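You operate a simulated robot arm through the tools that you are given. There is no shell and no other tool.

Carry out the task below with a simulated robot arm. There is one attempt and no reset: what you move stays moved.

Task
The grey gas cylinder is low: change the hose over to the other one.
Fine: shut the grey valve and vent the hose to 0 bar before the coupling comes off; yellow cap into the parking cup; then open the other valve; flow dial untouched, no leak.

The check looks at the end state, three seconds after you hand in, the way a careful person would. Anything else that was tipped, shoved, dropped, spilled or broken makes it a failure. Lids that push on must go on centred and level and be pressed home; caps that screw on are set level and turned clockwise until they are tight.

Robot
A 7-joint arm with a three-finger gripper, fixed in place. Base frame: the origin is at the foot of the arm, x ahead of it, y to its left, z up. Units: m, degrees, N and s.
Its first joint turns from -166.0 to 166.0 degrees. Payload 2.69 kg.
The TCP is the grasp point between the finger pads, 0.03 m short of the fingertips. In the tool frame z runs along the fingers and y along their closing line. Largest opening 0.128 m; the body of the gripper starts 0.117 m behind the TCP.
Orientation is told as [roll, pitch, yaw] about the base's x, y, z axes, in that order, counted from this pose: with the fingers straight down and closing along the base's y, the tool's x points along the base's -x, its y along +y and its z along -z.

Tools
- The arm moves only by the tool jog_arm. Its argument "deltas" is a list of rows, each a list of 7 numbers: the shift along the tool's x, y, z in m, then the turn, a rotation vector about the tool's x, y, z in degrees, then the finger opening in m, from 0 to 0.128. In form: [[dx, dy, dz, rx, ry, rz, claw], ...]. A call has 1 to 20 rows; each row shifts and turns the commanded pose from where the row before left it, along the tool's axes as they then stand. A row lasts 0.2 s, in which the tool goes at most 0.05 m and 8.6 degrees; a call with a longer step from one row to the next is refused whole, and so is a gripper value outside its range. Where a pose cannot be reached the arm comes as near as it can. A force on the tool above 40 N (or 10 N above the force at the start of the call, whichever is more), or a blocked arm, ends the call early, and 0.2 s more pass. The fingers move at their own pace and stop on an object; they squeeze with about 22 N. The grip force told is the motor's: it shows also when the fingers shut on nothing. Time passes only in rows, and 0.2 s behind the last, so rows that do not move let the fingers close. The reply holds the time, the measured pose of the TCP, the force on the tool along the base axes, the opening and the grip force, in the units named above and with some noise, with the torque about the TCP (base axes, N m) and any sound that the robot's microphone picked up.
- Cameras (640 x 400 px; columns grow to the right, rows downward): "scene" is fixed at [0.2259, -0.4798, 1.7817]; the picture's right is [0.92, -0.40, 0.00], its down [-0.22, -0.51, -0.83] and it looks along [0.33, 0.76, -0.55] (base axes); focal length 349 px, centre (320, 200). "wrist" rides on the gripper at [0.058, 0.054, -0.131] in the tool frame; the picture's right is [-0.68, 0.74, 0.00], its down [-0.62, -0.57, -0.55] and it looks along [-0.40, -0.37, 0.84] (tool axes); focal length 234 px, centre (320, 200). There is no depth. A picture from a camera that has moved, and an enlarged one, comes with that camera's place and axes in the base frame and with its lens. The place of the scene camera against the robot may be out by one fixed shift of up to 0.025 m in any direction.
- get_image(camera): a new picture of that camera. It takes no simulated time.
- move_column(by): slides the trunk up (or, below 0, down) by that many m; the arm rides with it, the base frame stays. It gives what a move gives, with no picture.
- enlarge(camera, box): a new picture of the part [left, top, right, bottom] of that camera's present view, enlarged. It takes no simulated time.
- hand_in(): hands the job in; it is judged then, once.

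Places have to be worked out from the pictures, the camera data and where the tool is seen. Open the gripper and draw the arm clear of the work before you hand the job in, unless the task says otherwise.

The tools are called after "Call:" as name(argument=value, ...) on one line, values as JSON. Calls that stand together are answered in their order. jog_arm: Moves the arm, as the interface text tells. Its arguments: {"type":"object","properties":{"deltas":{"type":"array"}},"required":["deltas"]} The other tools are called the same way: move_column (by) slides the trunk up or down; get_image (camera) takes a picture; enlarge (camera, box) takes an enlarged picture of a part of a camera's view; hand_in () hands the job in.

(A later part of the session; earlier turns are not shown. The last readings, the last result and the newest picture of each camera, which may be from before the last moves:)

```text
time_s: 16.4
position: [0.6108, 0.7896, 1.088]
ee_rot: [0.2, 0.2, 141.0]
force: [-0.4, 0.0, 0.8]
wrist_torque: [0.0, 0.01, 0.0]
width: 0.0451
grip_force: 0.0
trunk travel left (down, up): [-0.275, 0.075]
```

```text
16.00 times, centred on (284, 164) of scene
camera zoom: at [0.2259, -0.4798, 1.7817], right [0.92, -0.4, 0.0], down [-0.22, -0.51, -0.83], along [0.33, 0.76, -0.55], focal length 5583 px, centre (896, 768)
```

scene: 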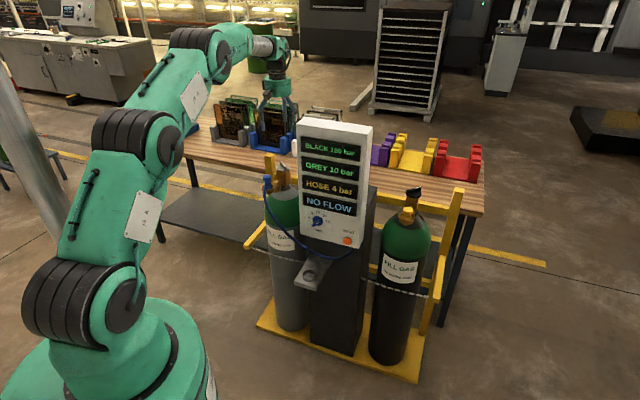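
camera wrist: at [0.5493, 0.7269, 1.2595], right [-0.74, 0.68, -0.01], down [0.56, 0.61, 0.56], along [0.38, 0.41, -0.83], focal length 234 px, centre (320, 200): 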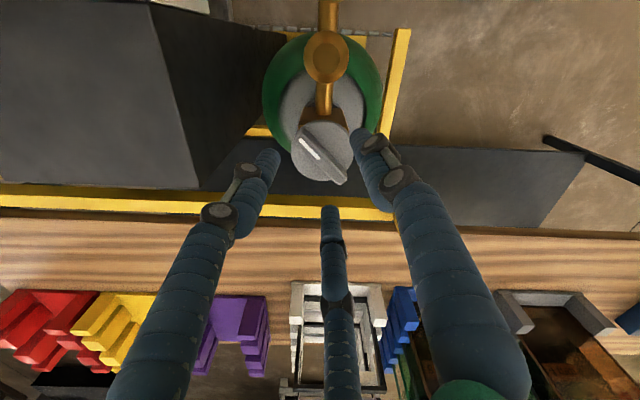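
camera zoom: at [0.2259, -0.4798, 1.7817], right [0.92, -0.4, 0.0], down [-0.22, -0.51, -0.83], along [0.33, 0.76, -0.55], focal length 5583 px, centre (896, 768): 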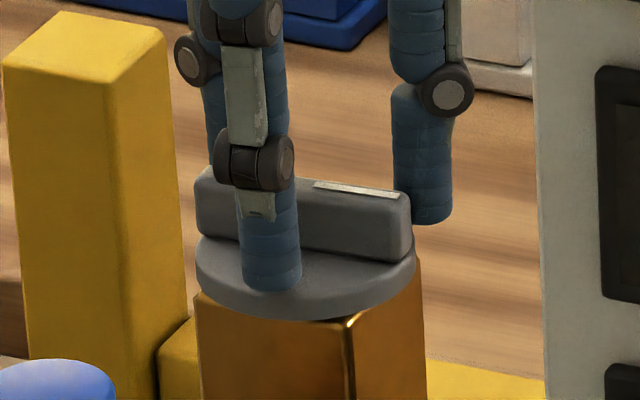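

The mark is now at about -37° and turning freely, and the display hasn't changed. I'll keep turning toward 0°.

Call:
jog_arm(deltas=[[0, 0, 0, 0, 0, -8, 0.045], [0, 0, 0, 0, 0, -8, 0.045], [0, 0, 0, 0, 0, -8, 0.045]])

Call:
enlarge(camera="scene", box=[264, 152, 304, 177])

Call:
get_image(camera="scene")

```text
time_s: 17.2
position: [0.6097, 0.7893, 1.088]
ee_rot: [0.1, 0.2, 165.1]
force: [0.5, 3.2, 0.0]
wrist_torque: [0.13, 0.0, 0.02]
width: 0.0456
grip_force: 0.2
trunk travel left (down, up): [-0.275, 0.075]
```

```text
16.00 times, centred on (284, 164) of scene
camera zoom: at [0.2259, -0.4798, 1.7817], right [0.92, -0.4, 0.0], down [-0.22, -0.51, -0.83], along [0.33, 0.76, -0.55], focal length 5583 px, centre (896, 768)
```

zoom: 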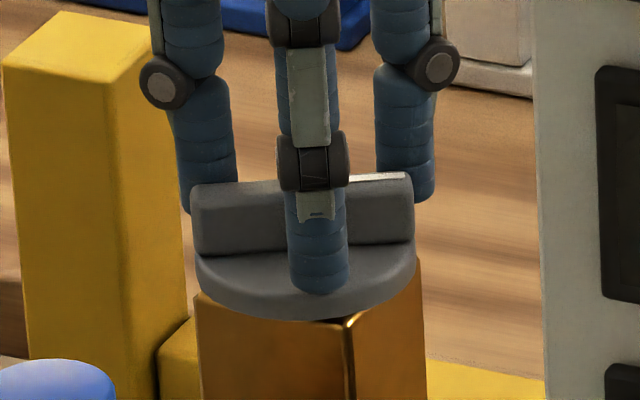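

```text
taken
```

scene: 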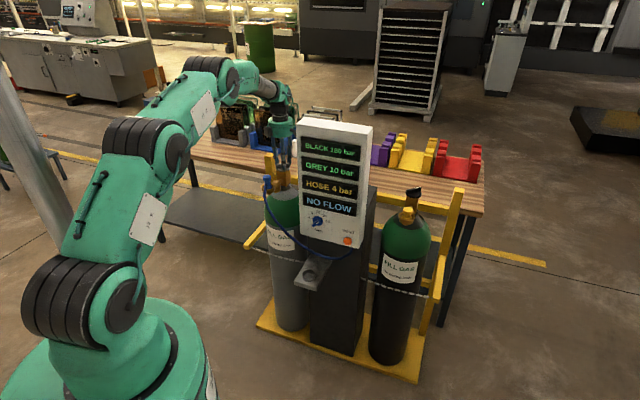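

Call:
jog_arm(deltas=[[0, 0, 0, 0, 0, -8, 0.045], [0, 0, 0, 0, 0, -8, 0.045]])

Call:
enlarge(camera="scene", box=[264, 152, 304, 177])

```text
time_s: 17.8
position: [0.6085, 0.7916, 1.0882]
ee_rot: [0.0, 0.2, -179.0]
force: [2.0, 7.1, -1.2]
wrist_torque: [0.18, -0.07, -0.19]
width: 0.0463
grip_force: 1.0
trunk travel left (down, up): [-0.275, 0.075]
```

```text
16.00 times, centred on (284, 164) of scene
camera zoom: at [0.2259, -0.4798, 1.7817], right [0.92, -0.4, 0.0], down [-0.22, -0.51, -0.83], along [0.33, 0.76, -0.55], focal length 5583 px, centre (896, 768)
```

zoom: 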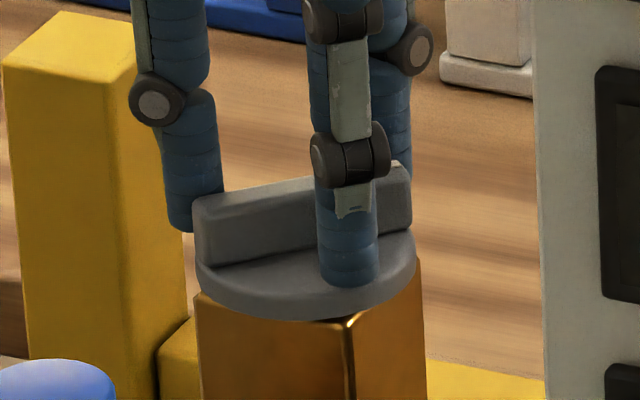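

Call:
jog_arm(deltas=[[0, 0, 0, 0, 0, -5, 0.045], [0, 0, 0, 0, 0, -5, 0.045]])

Call:
enlarge(camera="scene", box=[264, 152, 304, 177])

Call:
enlarge(camera="wrist", box=[272, 130, 368, 190])

```text
time_s: 18.5
position: [0.6105, 0.7951, 1.0905]
ee_rot: [-0.3, 0.3, -168.9]
force: [1.2, 14.8, -3.3]
wrist_torque: [0.34, -0.18, -0.46]
width: 0.0475
grip_force: 1.3
trunk travel left (down, up): [-0.275, 0.075]
stopped in row 2: the force on the tool passed its limit at 41 N (the readings are from after the stop); the commanded pose is now the measured one
```

```text
16.00 times, centred on (284, 164) of scene
camera zoom: at [0.2259, -0.4798, 1.7817], right [0.92, -0.4, 0.0], down [-0.22, -0.51, -0.83], along [0.33, 0.76, -0.55], focal length 5583 px, centre (896, 768)
```

zoom: 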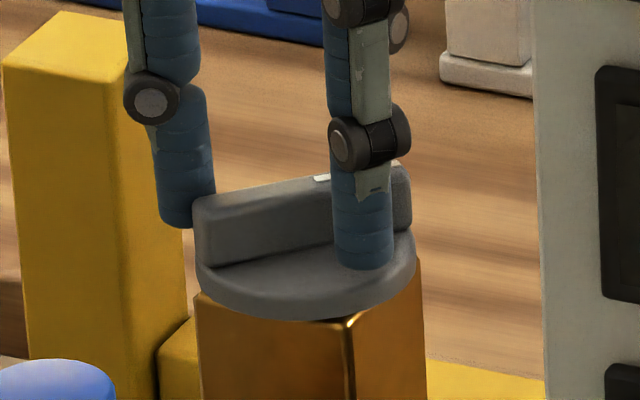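

```text
6.67 times, centred on (320, 160) of wrist
camera zoom: at [0.6757, 0.7526, 1.2206], right [-0.52, -0.85, -0.01], down [-0.72, 0.43, 0.55], along [-0.46, 0.29, -0.84], focal length 1561 px, centre (320, 467)
```

zoom: 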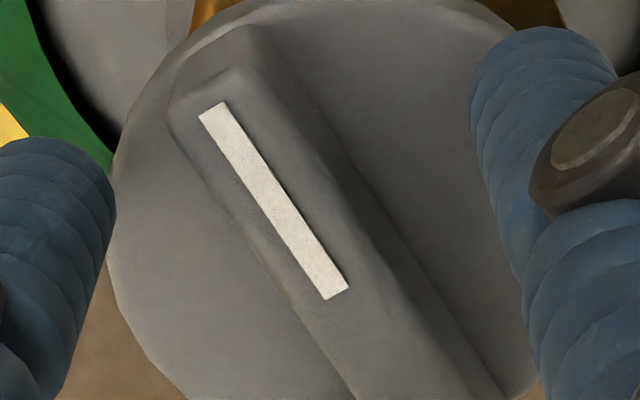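

The knob has hit its other stop with the mark at about 0°, the same as the black valve, so it should be shut. I'll open, lift off straight up and check.

Call:
jog_arm(deltas=[[0, 0, 0, 0, 0, 6, 0.055], [0, 0, -0.01, 0, 0, 4, 0.06], [0, 0, -0.03, 0, 0, 0, 0.06], [0, 0, -0.04, 0, 0, 0, 0.06], [0, 0, -0.04, 0, 0, 0, 0.06]])

Call:
enlarge(camera="scene", box=[240, 130, 400, 230])

Call:
get_image(camera="wrist")

```text
time_s: 19.7
position: [0.6084, 0.7915, 1.2101]
ee_rot: [-0.2, 0.3, -179.0]
force: [0.7, -0.3, 0.1]
wrist_torque: [-0.02, -0.01, -0.02]
width: 0.0602
grip_force: 0.1
trunk travel left (down, up): [-0.275, 0.075]
```

```text
4.00 times, centred on (320, 180) of scene
camera zoom: at [0.2259, -0.4798, 1.7817], right [0.92, -0.4, 0.0], down [-0.22, -0.51, -0.83], along [0.33, 0.76, -0.55], focal length 1396 px, centre (320, 280)
```

zoom: 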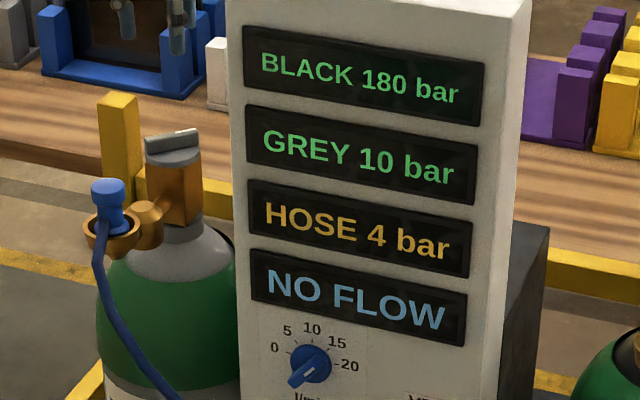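

```text
taken
camera wrist: at [0.6658, 0.7377, 1.3415], right [-0.66, -0.75, -0.01], down [-0.63, 0.55, 0.55], along [-0.41, 0.37, -0.84], focal length 234 px, centre (320, 200)
```

wrist: 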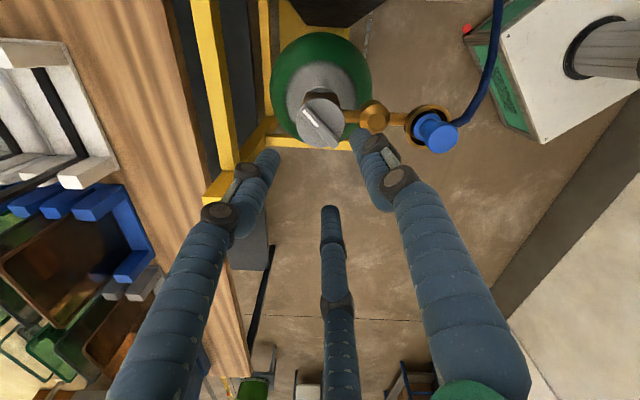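

The knob stayed at 0° and the hose still reads 4 bar. From here I also get a good side view of the coupling, so I'll zoom in to measure it before going to the vent button.

Call:
enlarge(camera="wrist", box=[380, 80, 476, 140])

Call:
enlarge(camera="wrist", box=[384, 95, 464, 155])

```text
6.67 times, centred on (428, 110) of wrist
camera zoom: at [0.6658, 0.7377, 1.3415], right [-0.66, -0.75, -0.01], down [-0.63, 0.55, 0.55], along [-0.41, 0.37, -0.84], focal length 1561 px, centre (-400, 800)
```

zoom: 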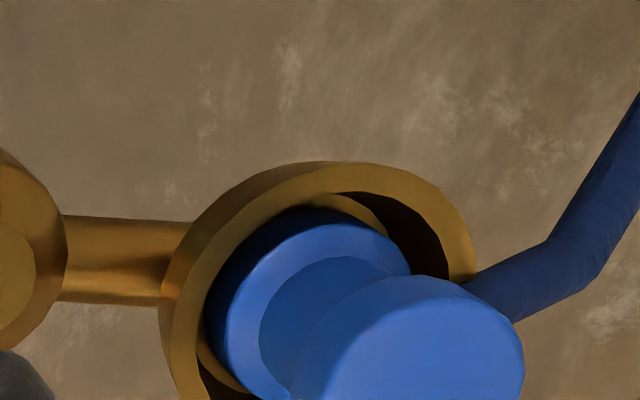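

```text
6.67 times, centred on (424, 125) of wrist
camera zoom: at [0.6658, 0.7377, 1.3415], right [-0.66, -0.75, -0.01], down [-0.63, 0.55, 0.55], along [-0.41, 0.37, -0.84], focal length 1561 px, centre (-373, 700)
```

zoom: 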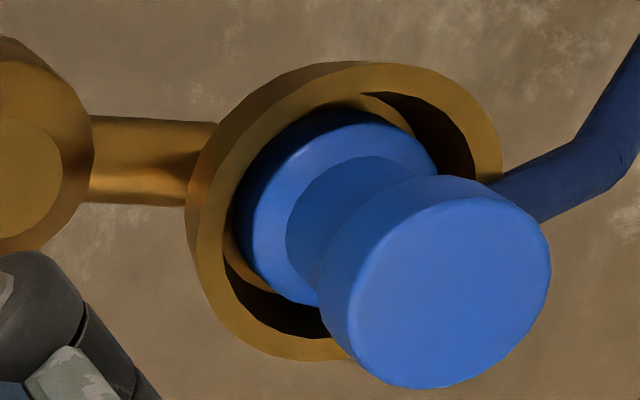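

Two views agree on the coupling: axis at (0.505, 0.689), head top z 1.077, cup rim z 1.028. Now I'll turn the wrist back to yaw 47° in the air for the vent button.

Call:
jog_arm(deltas=[[0, 0, -0.01, 0, 0, 8.375, 0.06], [0, 0, -0.01, 0, 0, 8.375, 0.06], [0, 0, 0, 0, 0, 8.375, 0.03], [0, 0, 0, 0, 0, 8.375, 0.0], [0, 0, 0, 0, 0, 8.375, 0.0], [0, 0, 0, 0, 0, 8.375, 0.0], [0, 0, 0, 0, 0, 8.375, 0.0], [0, 0, 0, 0, 0, 8.375, 0.0], [0, 0, 0, 0, 0, 8.375, 0.0], [0, 0, 0, 0, 0, 8.375, 0.0], [0, 0, 0, 0, 0, 8.375, 0.0], [0, 0, 0, 0, 0, 8.375, 0.0], [0, 0, 0, 0, 0, 8.375, 0.0], [0, 0, 0, 0, 0, 8.375, 0.0], [0, 0, 0, 0, 0, 8.375, 0.0], [0, 0, 0, 0, 0, 8.375, 0.0]])

Call:
get_image(camera="wrist")

```text
time_s: 23.1
position: [0.6084, 0.7915, 1.2294]
ee_rot: [-0.1, -0.5, 46.7]
force: [-0.3, 0.5, 0.3]
wrist_torque: [0.0, 0.03, -0.03]
width: 0.0025
grip_force: 21.6
trunk travel left (down, up): [-0.275, 0.075]
```

```text
taken
camera wrist: at [0.5285, 0.7852, 1.3594], right [-0.07, 1.0, 0.0], down [0.83, 0.06, 0.55], along [0.55, 0.04, -0.83], focal length 234 px, centre (320, 200)
```

wrist: 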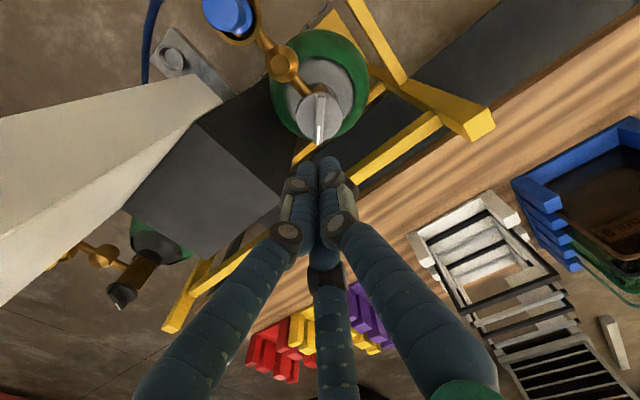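

Everything looks clear. I'll back away toward the robot, then move across in front of the panel to look at the vent button and the hose.

Call:
jog_arm(deltas=[[0.0426, -0.0069, -0.0078, -0.1, 0.5, 0, 0.0], [0.0426, -0.0069, -0.0078, 0, 0, 0, 0.0], [0.0426, -0.0069, -0.0078, 0, 0, 0, 0.0], [0.0426, -0.0069, -0.0078, 0, 0, 0, 0.0], [0.0426, -0.0069, -0.0078, 0, 0, 0, 0.0], [0.0426, -0.0069, -0.0078, 0, 0, 0, 0.0], [0.0426, -0.0069, -0.0078, 0, 0, 0, 0.0], [0.0426, -0.0069, -0.0078, 0, 0, 0, 0.0], [0.0426, -0.0069, -0.0078, 0, 0, 0, 0.0], [0.0108, -0.036, 0.0225, 0, 0, 0, 0.0], [0.0108, -0.036, 0.0225, 0, 0, 0, 0.0], [0.0108, -0.036, 0.0225, 0, 0, 0, 0.0], [0.0108, -0.036, 0.0225, 0, 0, 0, 0.0], [0.0108, -0.036, 0.0225, 0, 0, 0, 0.0], [0.0108, -0.036, 0.0225, 0, 0, 0, 0.0], [0.0108, -0.036, 0.0225, 0, 0, 0, 0.0], [0.0108, -0.036, 0.0225, 0, 0, 0, 0.0]])

Call:
get_image(camera="wrist")

Call:
get_image(camera="scene")

```text
time_s: 26.7
position: [0.5452, 0.2093, 1.1195]
ee_rot: [0.0, 0.0, 47.0]
force: [0.6, -0.1, -0.9]
wrist_torque: [0.0, 0.02, -0.02]
width: 0.0021
grip_force: 22.3
trunk travel left (down, up): [-0.275, 0.075]
```

```text
taken
camera wrist: at [0.4653, 0.2029, 1.2513], right [-0.08, 1.0, 0.0], down [0.83, 0.06, 0.55], along [0.55, 0.04, -0.84], focal length 234 px, centre (320, 200)
```

wrist: 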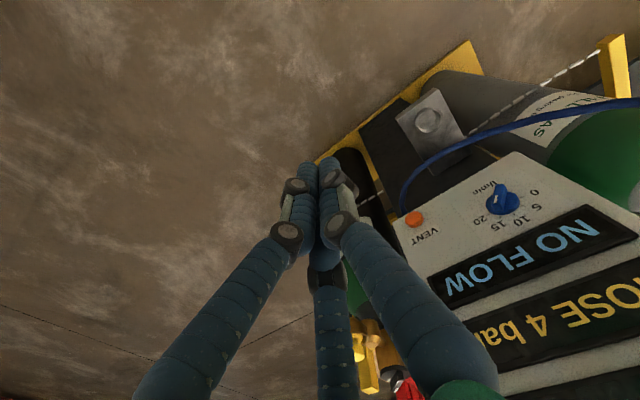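

```text
taken
```

scene: 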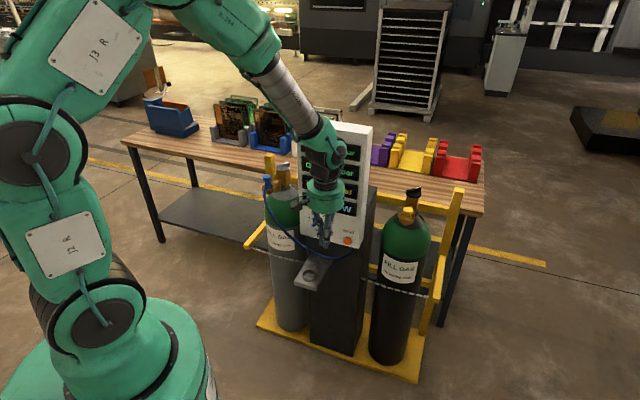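

Call:
enlarge(camera="wrist", box=[380, 150, 540, 250])

Call:
enlarge(camera="wrist", box=[380, 70, 540, 170])

```text
4.00 times, centred on (460, 200) of wrist
camera zoom: at [0.4653, 0.2029, 1.2513], right [-0.08, 1.0, 0.0], down [0.83, 0.06, 0.55], along [0.55, 0.04, -0.84], focal length 937 px, centre (-240, 200)
```

zoom: 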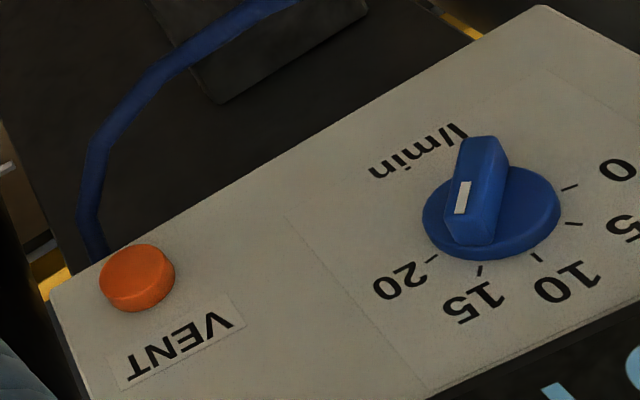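

```text
4.00 times, centred on (460, 120) of wrist
camera zoom: at [0.4653, 0.2029, 1.2513], right [-0.08, 1.0, 0.0], down [0.83, 0.06, 0.55], along [0.55, 0.04, -0.84], focal length 937 px, centre (-240, 520)
```

zoom: 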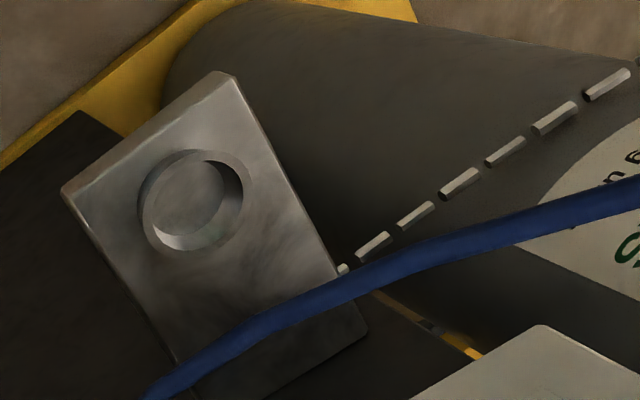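

The vent button works out at (0.730, 0.4075, 0.887) and the parking cup rim at (0.581, 0.450, 0.723). I'll tilt the closed hand 48° toward the panel and go to a stand-off in front of the button, clear of the dial.

Call:
jog_arm(deltas=[[0, 0, 0, 0, -8, 0, 0.0], [0, 0, 0, 0, -8, 0, 0.0], [0, 0, 0, 0, -8, 0, 0.0], [0, 0, 0, 0, -8, 0, 0.0], [0, 0, 0, 0, -8, 0, 0.0], [0, 0, 0, 0, -8, 0, 0.0], [0.0102, 0.0008, 0.0446, 0, 0, 0, 0.0], [0.0102, 0.0008, 0.0446, 0, 0, 0, 0.0], [0.0102, 0.0008, 0.0446, 0, 0, 0, 0.0], [0.0102, 0.0008, 0.0446, 0, 0, 0, 0.0], [0.0102, 0.0008, 0.0446, 0, 0, 0, 0.0]])

Call:
get_image(camera="wrist")

Call:
get_image(camera="scene")

```text
time_s: 29.1
position: [0.6325, 0.31, 0.9331]
ee_rot: [-0.1, -47.9, 47.0]
force: [-0.2, 0.4, -0.4]
wrist_torque: [-0.03, 0.07, 0.06]
width: 0.0017
grip_force: 22.1
trunk travel left (down, up): [-0.275, 0.075]
```

```text
taken
camera wrist: at [0.4991, 0.247, 0.9773], right [-0.23, 0.83, 0.5], down [0.42, -0.38, 0.82], along [0.88, 0.4, -0.26], focal length 234 px, centre (320, 200)
```

wrist: 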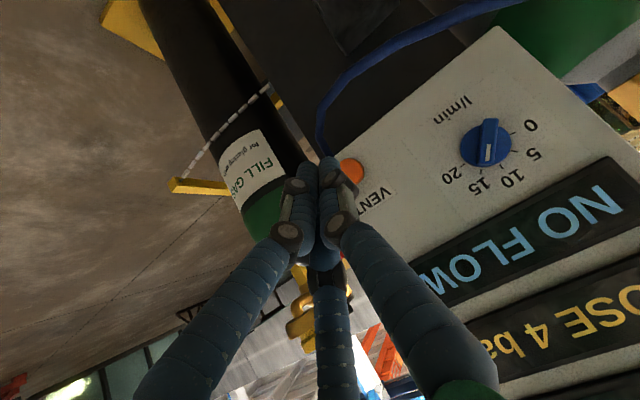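

```text
taken
```

scene: 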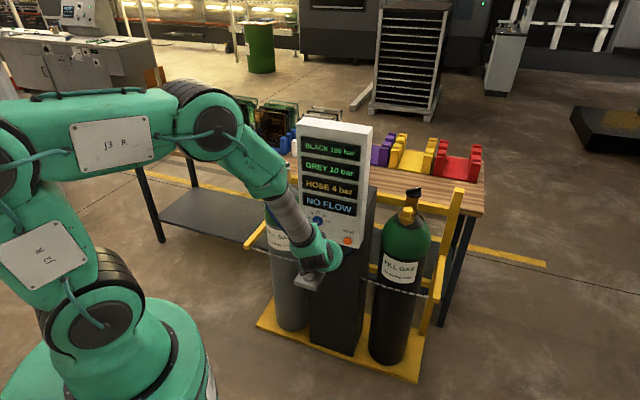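

The button's ray in this view agrees with my estimate. I'll move to about 25 mm short of contact and look from both cameras.

Call:
jog_arm(deltas=[[-0.0084, 0, 0.0283, 0, 0, 0, 0.0], [-0.0084, 0, 0.0283, 0, 0, 0, 0.0], [-0.0084, 0, 0.0283, 0, 0, 0, 0.0]])

Call:
enlarge(camera="wrist", box=[240, 110, 400, 210])

Call:
enlarge(camera="scene", box=[290, 200, 386, 260])

```text
time_s: 29.9
position: [0.6848, 0.3667, 0.8937]
ee_rot: [0.2, -47.9, 46.9]
force: [0.1, 0.4, -0.2]
wrist_torque: [0.0, 0.01, 0.01]
width: 0.0023
grip_force: 22.5
trunk travel left (down, up): [-0.275, 0.075]
```

```text
4.00 times, centred on (320, 160) of wrist
camera zoom: at [0.5513, 0.3029, 0.938], right [-0.23, 0.83, 0.5], down [0.42, -0.38, 0.82], along [0.88, 0.4, -0.26], focal length 937 px, centre (320, 360)
```

zoom: 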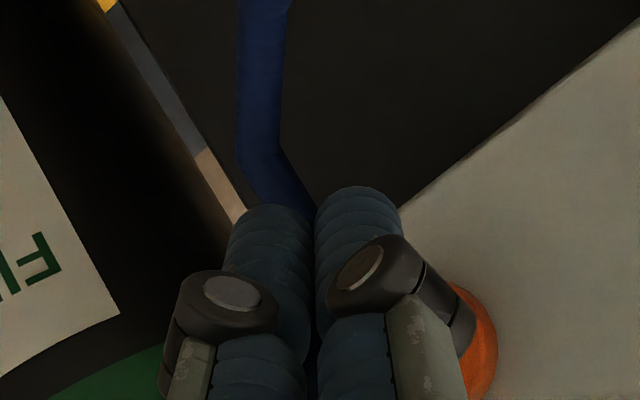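

```text
6.67 times, centred on (338, 230) of scene
camera zoom: at [0.2259, -0.4798, 1.7817], right [0.92, -0.4, 0.0], down [-0.22, -0.51, -0.83], along [0.33, 0.76, -0.55], focal length 2326 px, centre (200, 0)
```

zoom: 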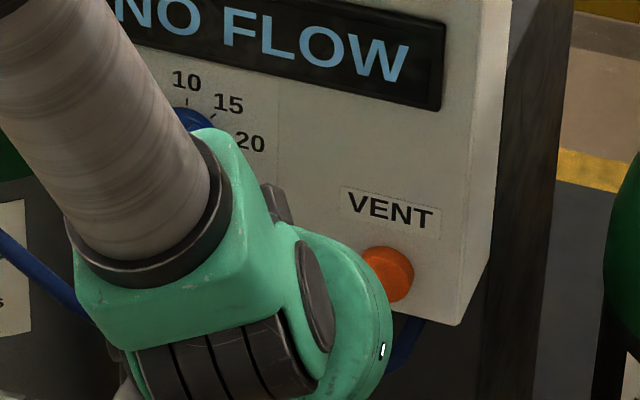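

The fingertip lines up with the button to within about 3 mm. I'll move straight forward along the panel normal and press in small steps.

Call:
jog_arm(deltas=[[-0.0067, 0, 0.0074, 0, 0, 0, 0.0], [-0.0067, 0, 0.0074, 0, 0, 0, 0.0], [-0.0027, 0, 0.003, 0, 0, 0, 0.0], [-0.0027, 0, 0.003, 0, 0, 0, 0.0]])

Call:
enlarge(camera="scene", box=[290, 200, 386, 260])

Call:
enlarge(camera="scene", box=[290, 120, 386, 180])

```text
time_s: 30.9
position: [0.7039, 0.3881, 0.8966]
ee_rot: [0.1, -47.9, 46.9]
force: [-1.2, -3.0, 1.3]
wrist_torque: [0.0, -0.05, -0.04]
width: 0.002
grip_force: 22.0
trunk travel left (down, up): [-0.275, 0.075]
heard: click
```

```text
6.67 times, centred on (338, 230) of scene
camera zoom: at [0.2259, -0.4798, 1.7817], right [0.92, -0.4, 0.0], down [-0.22, -0.51, -0.83], along [0.33, 0.76, -0.55], focal length 2326 px, centre (200, 0)
```

zoom: 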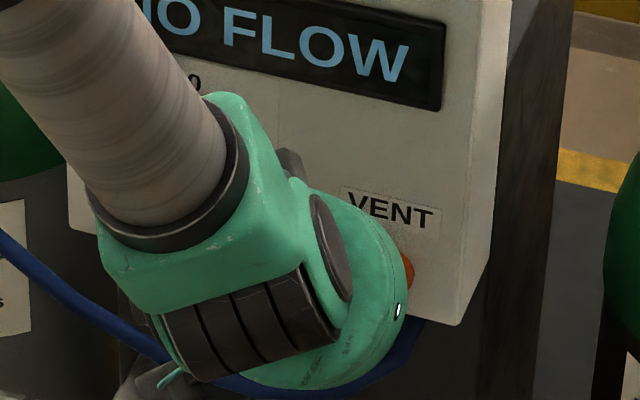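

```text
6.67 times, centred on (338, 150) of scene
camera zoom: at [0.2259, -0.4798, 1.7817], right [0.92, -0.4, 0.0], down [-0.22, -0.51, -0.83], along [0.33, 0.76, -0.55], focal length 2326 px, centre (200, 533)
```

zoom: 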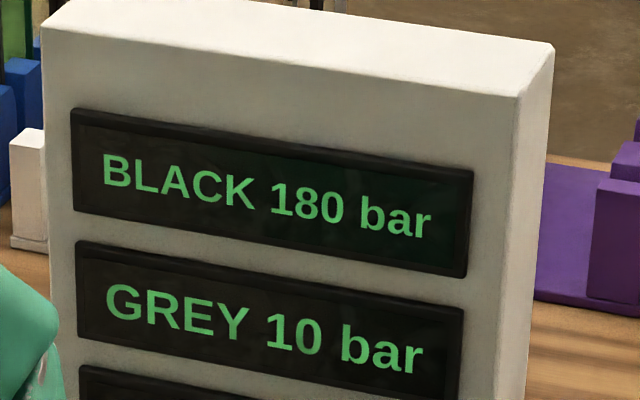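

I heard a click. I'll hold the button for a moment and read the hose pressure.

Call:
jog_arm(deltas=[[-0.0013, 0, 0.0015, 0, 0, 0, 0.0], [0, 0, 0, 0, 0, 0, 0.0], [0, 0, 0, 0, 0, 0, 0.0], [0, 0, 0, 0, 0, 0, 0.0], [0, 0, 0, 0, 0, 0, 0.0]])

Call:
enlarge(camera="scene", box=[290, 130, 386, 230])

Call:
get_image(camera="wrist")

```text
time_s: 32.1
position: [0.7042, 0.3888, 0.8951]
ee_rot: [0.1, -47.9, 46.9]
force: [-3.7, -4.9, 1.0]
wrist_torque: [-0.03, -0.01, -0.02]
width: 0.0021
grip_force: 22.5
trunk travel left (down, up): [-0.275, 0.075]
```

```text
4.00 times, centred on (338, 180) of scene
camera zoom: at [0.2259, -0.4798, 1.7817], right [0.92, -0.4, 0.0], down [-0.22, -0.51, -0.83], along [0.33, 0.76, -0.55], focal length 1396 px, centre (248, 280)
```

zoom: 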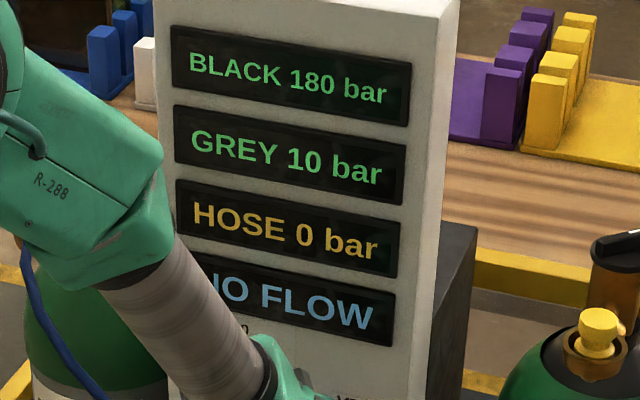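

```text
taken
camera wrist: at [0.5718, 0.3255, 0.9393], right [-0.23, 0.83, 0.5], down [0.42, -0.38, 0.82], along [0.88, 0.4, -0.26], focal length 234 px, centre (320, 200)
```

wrist: 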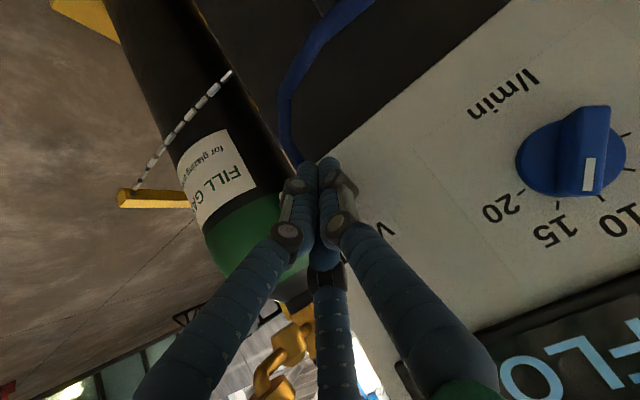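

HOSE now reads 0 bar. I'll back straight off the button, wait, and check that the pressure stays at 0, which would prove the grey valve is shut.

Call:
jog_arm(deltas=[[0.0067, 0, -0.0074, 0, 0, 0, 0.0], [0.0134, 0, -0.0149, 0, 0, 0, 0.0], [0.0201, 0, -0.0223, 0, 0, 0, 0.0], [0.0201, 0, -0.0223, 0, 0, 0, 0.0], [0, 0, 0, 0, 0, 0, 0.0], [0, 0, 0, 0, 0, 0, 0.0]])

Call:
enlarge(camera="scene", box=[290, 130, 386, 230])

Call:
get_image(camera="scene")

```text
time_s: 33.5
position: [0.6441, 0.3245, 0.8954]
ee_rot: [0.1, -47.8, 46.9]
force: [0.0, 0.5, 0.5]
wrist_torque: [0.0, -0.02, 0.03]
width: 0.0023
grip_force: 22.1
trunk travel left (down, up): [-0.275, 0.075]
```

```text
4.00 times, centred on (338, 180) of scene
camera zoom: at [0.2259, -0.4798, 1.7817], right [0.92, -0.4, 0.0], down [-0.22, -0.51, -0.83], along [0.33, 0.76, -0.55], focal length 1396 px, centre (248, 280)
```

zoom: 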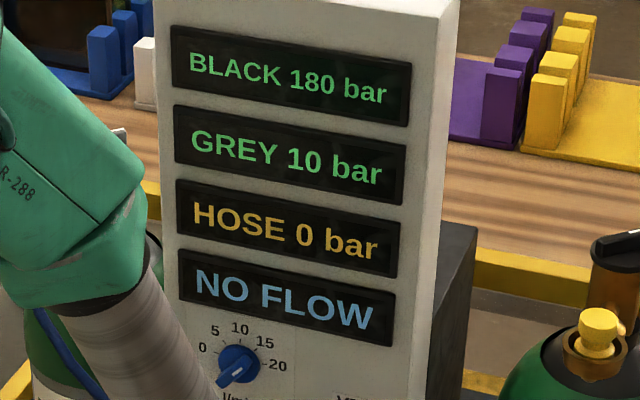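

```text
taken
```

scene: 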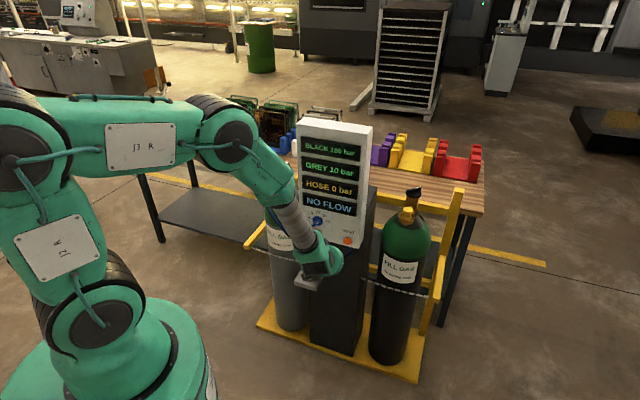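

The hose holds at 0 bar, so the grey valve is shut. Next is the yellow cap: I'll back away and up, straighten the tool, and go to a viewpoint above the black cylinder.

Call:
jog_arm(deltas=[[-0.0241, 0, -0.0386, 0, 0, 0, 0.0], [-0.0241, 0, -0.0386, 0, 0, 0, 0.0], [-0.0241, 0, -0.0386, 0, 0, 0, 0.0], [-0.0241, 0, -0.0386, 0, 0, 0, 0.0], [-0.0241, 0, -0.0386, 0, 0, 0, 0.0], [-0.0241, 0, -0.0386, 0, 0, 0, 0.0], [-0.0241, 0, -0.0386, 0, 0, 0, 0.0], [-0.0241, 0, -0.0386, 0, 0, 0, 0.0], [0, 0, 0, 0, 8, 0, 0.06], [0, 0, 0, 0, 8, 0, 0.1], [0, 0, 0, 0, 8, 0, 0.128], [0, 0, 0, 0, 8, 0, 0.128], [0, 0, 0, 0, 8, 0, 0.128], [0, 0, 0, 0, 7.9, 0, 0.128], [0, 0, 0, 0, 0, -8, 0.128], [0, 0, 0, 0, 0, -8, 0.128]])

Call:
get_image(camera="wrist")

Call:
get_image(camera="scene")

```text
time_s: 36.9
position: [0.5749, 0.2507, 1.2459]
ee_rot: [-0.1, 0.0, 63.0]
force: [-0.8, -0.1, 0.2]
wrist_torque: [0.03, -0.02, 0.03]
width: 0.1281
grip_force: 0.0
trunk travel left (down, up): [-0.275, 0.075]
```

```text
taken
camera wrist: at [0.5002, 0.2214, 1.3763], right [-0.35, 0.94, 0.0], down [0.78, 0.29, 0.55], along [0.51, 0.19, -0.84], focal length 234 px, centre (320, 200)
```

wrist: 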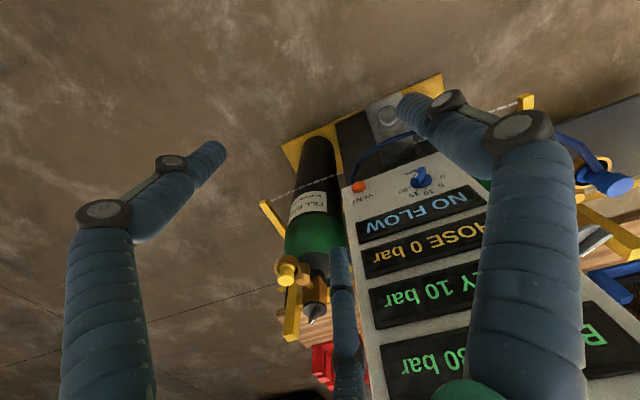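

```text
taken
```

scene: 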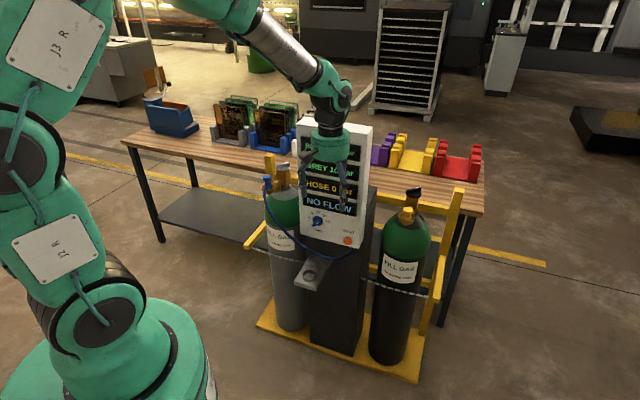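

Call:
enlarge(camera="wrist", box=[250, 230, 378, 330])

```text
4.00 times, centred on (314, 280) of wrist
camera zoom: at [0.5002, 0.2214, 1.3763], right [-0.35, 0.94, 0.0], down [0.78, 0.29, 0.55], along [0.51, 0.19, -0.84], focal length 937 px, centre (344, -120)
```

zoom: 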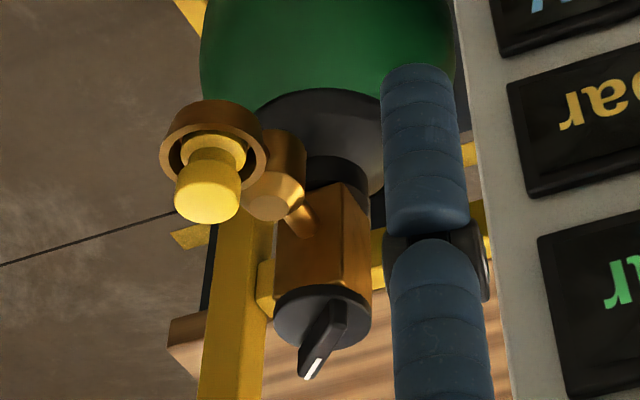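

The black cap top comes out near (0.904, 0.296, 1.06) and its knob near (0.99, 0.39), with the mark at about 0°. I'll move closer over the black outlet to refine that.

Call:
jog_arm(deltas=[[-0.0222, -0.0347, -0.01, 0, 0, 0, 0.128], [-0.0222, -0.0347, -0.01, 0, 0, 0, 0.128], [-0.0222, -0.0347, -0.01, 0, 0, 0, 0.128], [-0.0222, -0.0347, -0.01, 0, 0, 0, 0.128], [-0.0222, -0.0347, -0.01, 0, 0, 0, 0.128]])

Call:
get_image(camera="wrist")

Call:
get_image(camera="scene")

```text
time_s: 38.1
position: [0.7811, 0.269, 1.2931]
ee_rot: [0.0, -0.1, 63.2]
force: [-0.8, -0.4, -0.5]
wrist_torque: [0.0, 0.02, 0.04]
width: 0.1279
grip_force: 0.0
trunk travel left (down, up): [-0.275, 0.075]
```

```text
taken
camera wrist: at [0.7059, 0.2414, 1.4233], right [-0.35, 0.94, 0.0], down [0.78, 0.29, 0.55], along [0.51, 0.19, -0.84], focal length 234 px, centre (320, 200)
```

wrist: 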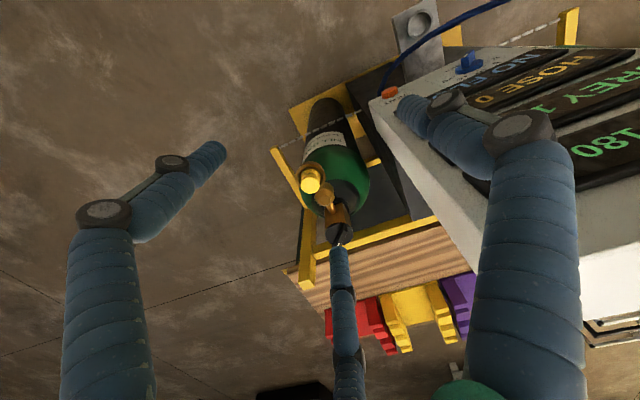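

```text
taken
```

scene: 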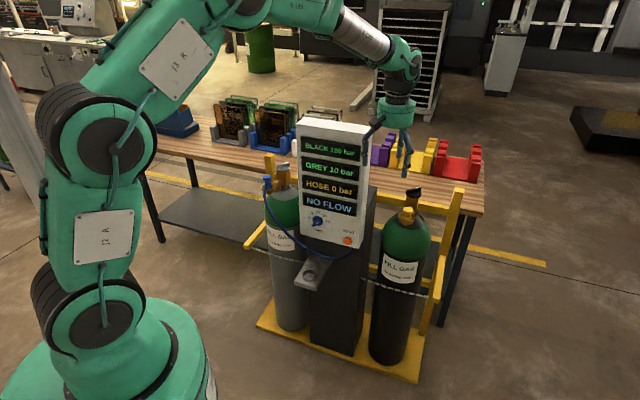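

Call:
enlarge(camera="wrist", box=[272, 155, 368, 250])

Call:
enlarge(camera="wrist", box=[288, 160, 352, 200])

```text
4.21 times, centred on (320, 202) of wrist
camera zoom: at [0.7059, 0.2414, 1.4233], right [-0.35, 0.94, 0.0], down [0.78, 0.29, 0.55], along [0.51, 0.19, -0.84], focal length 986 px, centre (320, 190)
```

zoom: 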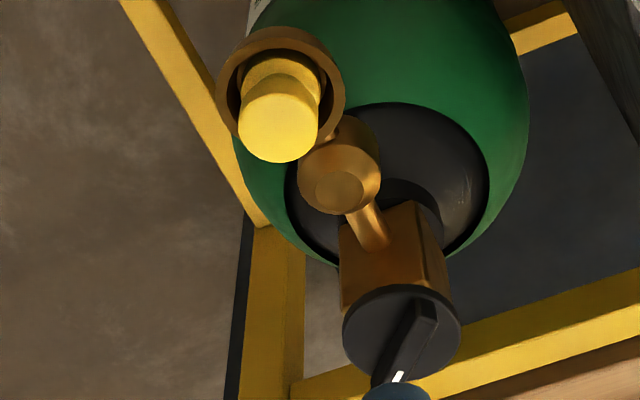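

```text
10.00 times, centred on (320, 180) of wrist
camera zoom: at [0.7059, 0.2414, 1.4233], right [-0.35, 0.94, 0.0], down [0.78, 0.29, 0.55], along [0.51, 0.19, -0.84], focal length 2342 px, centre (320, 400)
```

zoom: 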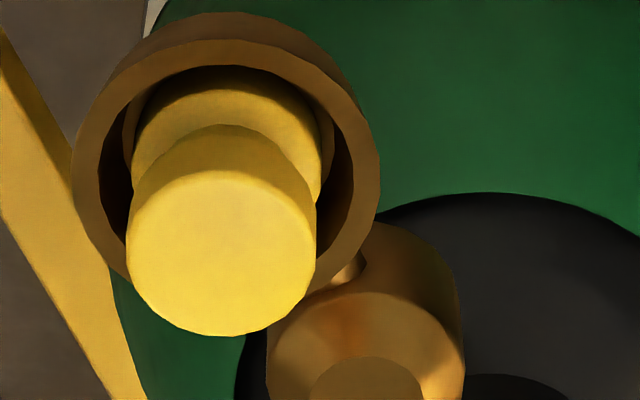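

Two views agree on the black outlet: axis (0.903, 0.296), rim z 1.028, cap top z 1.0615, cap head about 33 mm wide. I'll turn the hand to yaw 15° so no finger points at the elbow fitting, and go above the cap.

Call:
jog_arm(deltas=[[0, 0, 0, 0, 0, 8, 0.128], [0, 0, 0, 0, 0, 8, 0.1], [0, 0, 0, 0, 0, 8, 0.08], [0, 0, 0, 0, 0, 8, 0.07], [0, 0, 0, 0, 0, 8, 0.07], [0, 0, 0, 0, 0, 8, 0.07], [-0.025, -0.0012, 0.0266, 0, 0, 0, 0.07], [-0.025, -0.0012, 0.0266, 0, 0, 0, 0.07], [-0.025, -0.0012, 0.0266, 0, 0, 0, 0.07], [-0.025, -0.0012, 0.0266, 0, 0, 0, 0.07], [-0.025, -0.0012, 0.0266, 0, 0, 0, 0.07]])

Call:
get_image(camera="wrist")

Call:
get_image(camera="scene")

```text
time_s: 40.5
position: [0.9039, 0.2966, 1.1612]
ee_rot: [0.0, 0.0, 15.1]
force: [0.4, -0.9, -0.3]
wrist_torque: [0.01, 0.02, 0.02]
width: 0.07
grip_force: 0.0
trunk travel left (down, up): [-0.275, 0.075]
```

```text
taken
camera wrist: at [0.8323, 0.3328, 1.2911], right [0.46, 0.89, 0.0], down [0.74, -0.39, 0.55], along [0.49, -0.25, -0.84], focal length 234 px, centre (320, 200)
```

wrist: 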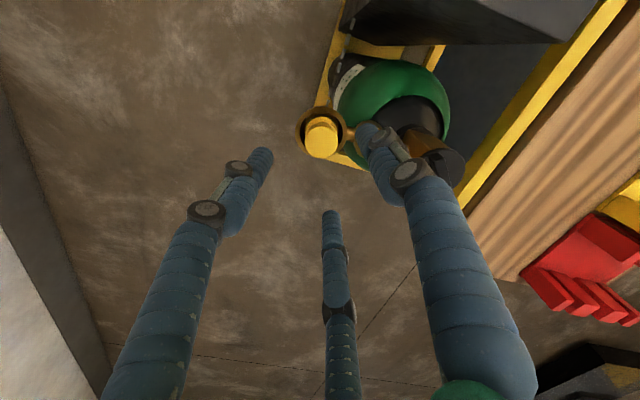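

```text
taken
```

scene: 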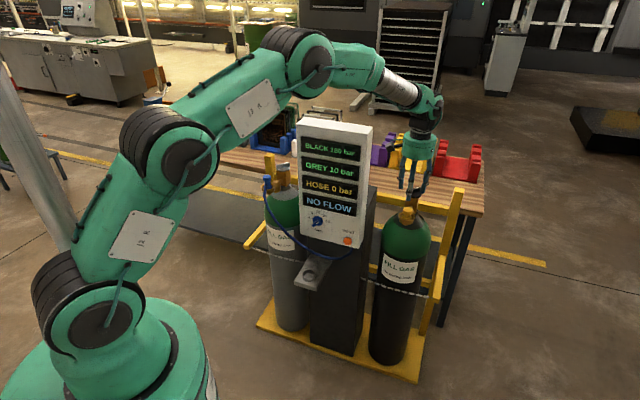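

Call:
enlarge(camera="wrist", box=[280, 95, 376, 155])

Call:
enlarge(camera="scene", box=[374, 165, 454, 215])

```text
6.67 times, centred on (328, 125) of wrist
camera zoom: at [0.8323, 0.3328, 1.2911], right [0.46, 0.89, 0.0], down [0.74, -0.39, 0.55], along [0.49, -0.25, -0.84], focal length 1561 px, centre (267, 700)
```

zoom: 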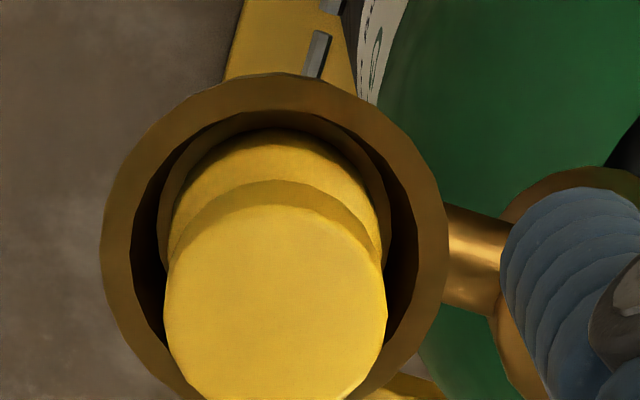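

```text
8.00 times, centred on (414, 190) of scene
camera zoom: at [0.2259, -0.4798, 1.7817], right [0.92, -0.4, 0.0], down [-0.22, -0.51, -0.83], along [0.33, 0.76, -0.55], focal length 2792 px, centre (-432, 280)
```

zoom: 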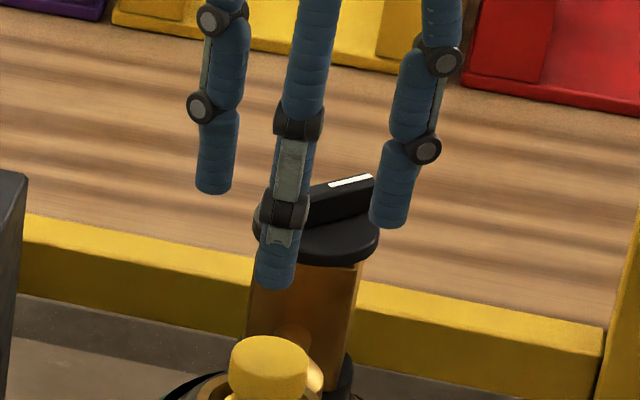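

The cap is within 2 mm of the tool axis. I'll go down until the fingertips are around the cap head, about 11 mm above the cup rim, then close.

Call:
jog_arm(deltas=[[0, 0.001, 0.02, 0, 0, 0, 0.07], [0, 0, 0.02, 0, 0, 0, 0.07], [0, 0, 0.02, 0, 0, 0, 0.07], [0, 0, 0.02, 0, 0, 0, 0.07], [0, 0, 0.012, 0, 0, 0, 0.07], [0, 0, 0, 0, 0, 0, 0.07]])

Call:
enlarge(camera="wrist", box=[256, 130, 384, 210])

Call:
enlarge(camera="scene", box=[380, 180, 444, 230])

```text
time_s: 41.9
position: [0.9027, 0.2969, 1.0699]
ee_rot: [0.0, -0.1, 15.0]
force: [-1.3, 0.5, 0.0]
wrist_torque: [-0.03, 0.0, -0.02]
width: 0.0702
grip_force: 0.0
trunk travel left (down, up): [-0.275, 0.075]
```

```text
5.00 times, centred on (320, 170) of wrist
camera zoom: at [0.8318, 0.3337, 1.2005], right [0.46, 0.89, 0.0], down [0.74, -0.39, 0.55], along [0.49, -0.25, -0.84], focal length 1171 px, centre (320, 350)
```

zoom: 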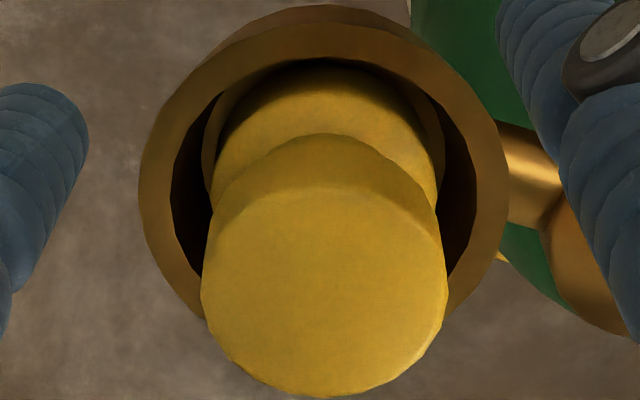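

```text
8.00 times, centred on (412, 205) of scene
camera zoom: at [0.2259, -0.4798, 1.7817], right [0.92, -0.4, 0.0], down [-0.22, -0.51, -0.83], along [0.33, 0.76, -0.55], focal length 2792 px, centre (-416, 160)
```

zoom: 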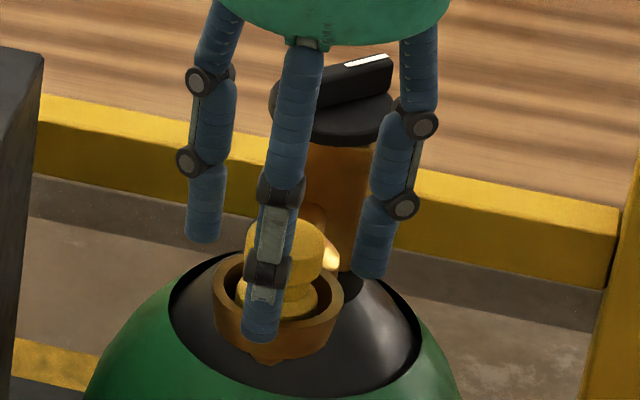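

The fingers are evenly round the cap head. I'll close gradually.

Call:
jog_arm(deltas=[[0, 0, 0, 0, 0, 0, 0.055], [0, 0, 0, 0, 0, 0, 0.045], [0, 0, 0, 0, 0, 0, 0.036], [0, 0, 0, 0, 0, 0, 0.03], [0, 0, 0, 0, 0, 0, 0.025], [0, 0, 0, 0, 0, 0, 0.02], [0, 0, 0, 0, 0, 0, 0.015]])

Call:
enlarge(camera="wrist", box=[256, 130, 384, 210])

Call:
enlarge(camera="scene", box=[380, 180, 444, 230])

```text
time_s: 43.5
position: [0.9031, 0.2972, 1.0707]
ee_rot: [-0.1, 0.0, 15.0]
force: [0.4, 0.3, 0.4]
wrist_torque: [0.02, -0.03, 0.0]
width: 0.0325
grip_force: 22.6
trunk travel left (down, up): [-0.275, 0.075]
```

```text
5.00 times, centred on (320, 170) of wrist
camera zoom: at [0.832, 0.3337, 1.2005], right [0.46, 0.89, 0.0], down [0.74, -0.39, 0.55], along [0.49, -0.25, -0.84], focal length 1171 px, centre (320, 350)
```

zoom: 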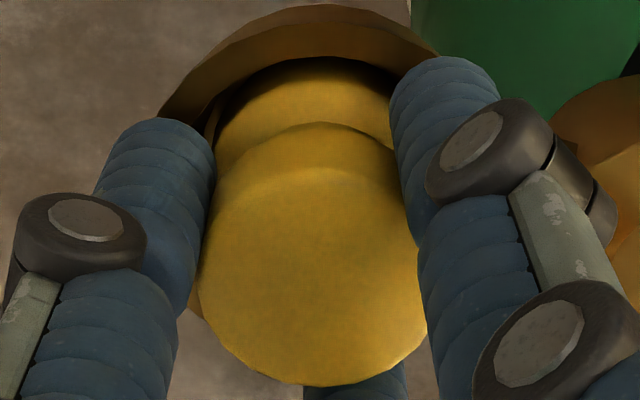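

```text
8.00 times, centred on (412, 205) of scene
camera zoom: at [0.2259, -0.4798, 1.7817], right [0.92, -0.4, 0.0], down [-0.22, -0.51, -0.83], along [0.33, 0.76, -0.55], focal length 2792 px, centre (-416, 160)
```

zoom: 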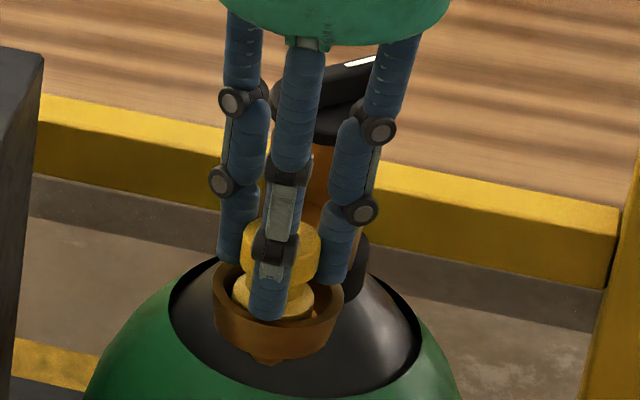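

The cap is gripped, centred, at width 0.0325 m. I'll lift gently a few millimetres and see whether it comes free.

Call:
jog_arm(deltas=[[0, 0, -0.002, 0, 0, 0, 0.015], [0, 0, -0.002, 0, 0, 0, 0.015], [0, 0, -0.002, 0, 0, 0, 0.015]])

Call:
enlarge(camera="scene", box=[380, 180, 444, 230])

```text
time_s: 44.3
position: [0.9023, 0.2988, 1.0757]
ee_rot: [0.0, 0.0, 15.0]
force: [0.0, -0.8, -0.4]
wrist_torque: [-0.02, -0.03, 0.03]
width: 0.0321
grip_force: 21.6
trunk travel left (down, up): [-0.275, 0.075]
```

```text
8.00 times, centred on (412, 205) of scene
camera zoom: at [0.2259, -0.4798, 1.7817], right [0.92, -0.4, 0.0], down [-0.22, -0.51, -0.83], along [0.33, 0.76, -0.55], focal length 2792 px, centre (-416, 160)
```

zoom: 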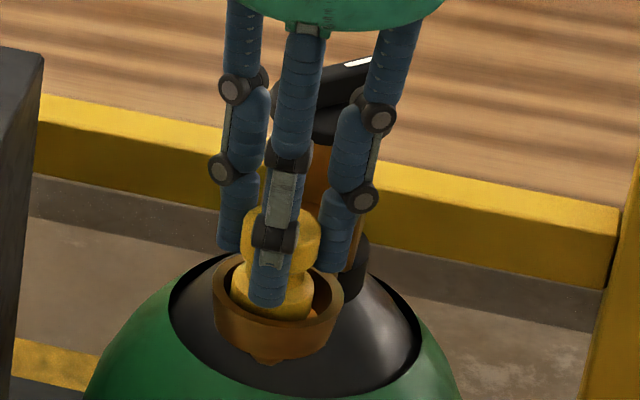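

The cap lifts with almost no force. I'll raise it well clear and swing out around the front of the panel, keeping away from it.

Call:
jog_arm(deltas=[[0, 0, -0.02, 0, 0, 0, 0.015], [0, 0, -0.03, 0, 0, 0, 0.015], [0, 0, -0.035, 0, 0, 0, 0.015], [0, 0, -0.035, 0, 0, 0, 0.015], [0.0209, -0.0278, 0, 0, 0, 0, 0.015], [0.0209, -0.0278, 0, 0, 0, 0, 0.015], [0.0209, -0.0278, 0, 0, 0, 0, 0.015], [0.0209, -0.0278, 0, 0, 0, 0, 0.015]])

Call:
get_image(camera="wrist")

Call:
get_image(camera="scene")

```text
time_s: 46.1
position: [0.8503, 0.1693, 1.1961]
ee_rot: [0.1, 0.1, 14.9]
force: [0.0, 0.7, -1.5]
wrist_torque: [0.0, 0.0, 0.03]
width: 0.0322
grip_force: 22.1
trunk travel left (down, up): [-0.275, 0.075]
```

```text
taken
camera wrist: at [0.779, 0.2046, 1.3276], right [0.46, 0.89, 0.0], down [0.74, -0.39, 0.55], along [0.49, -0.25, -0.84], focal length 234 px, centre (320, 200)
```

wrist: 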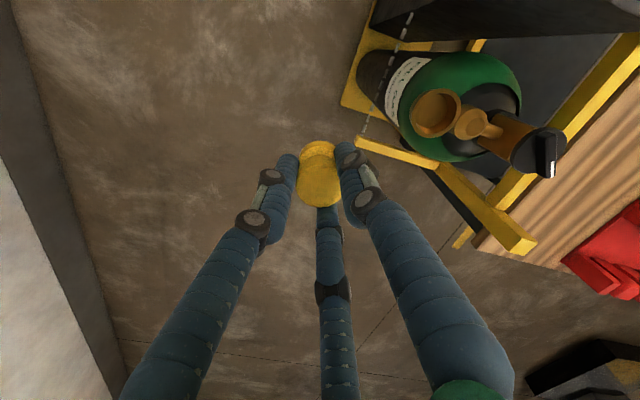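

```text
taken
```

scene: 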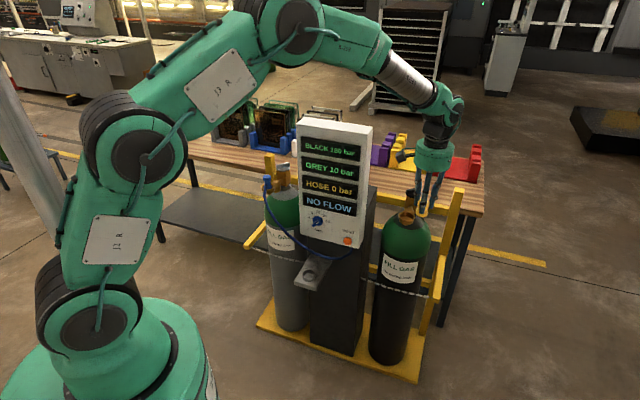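

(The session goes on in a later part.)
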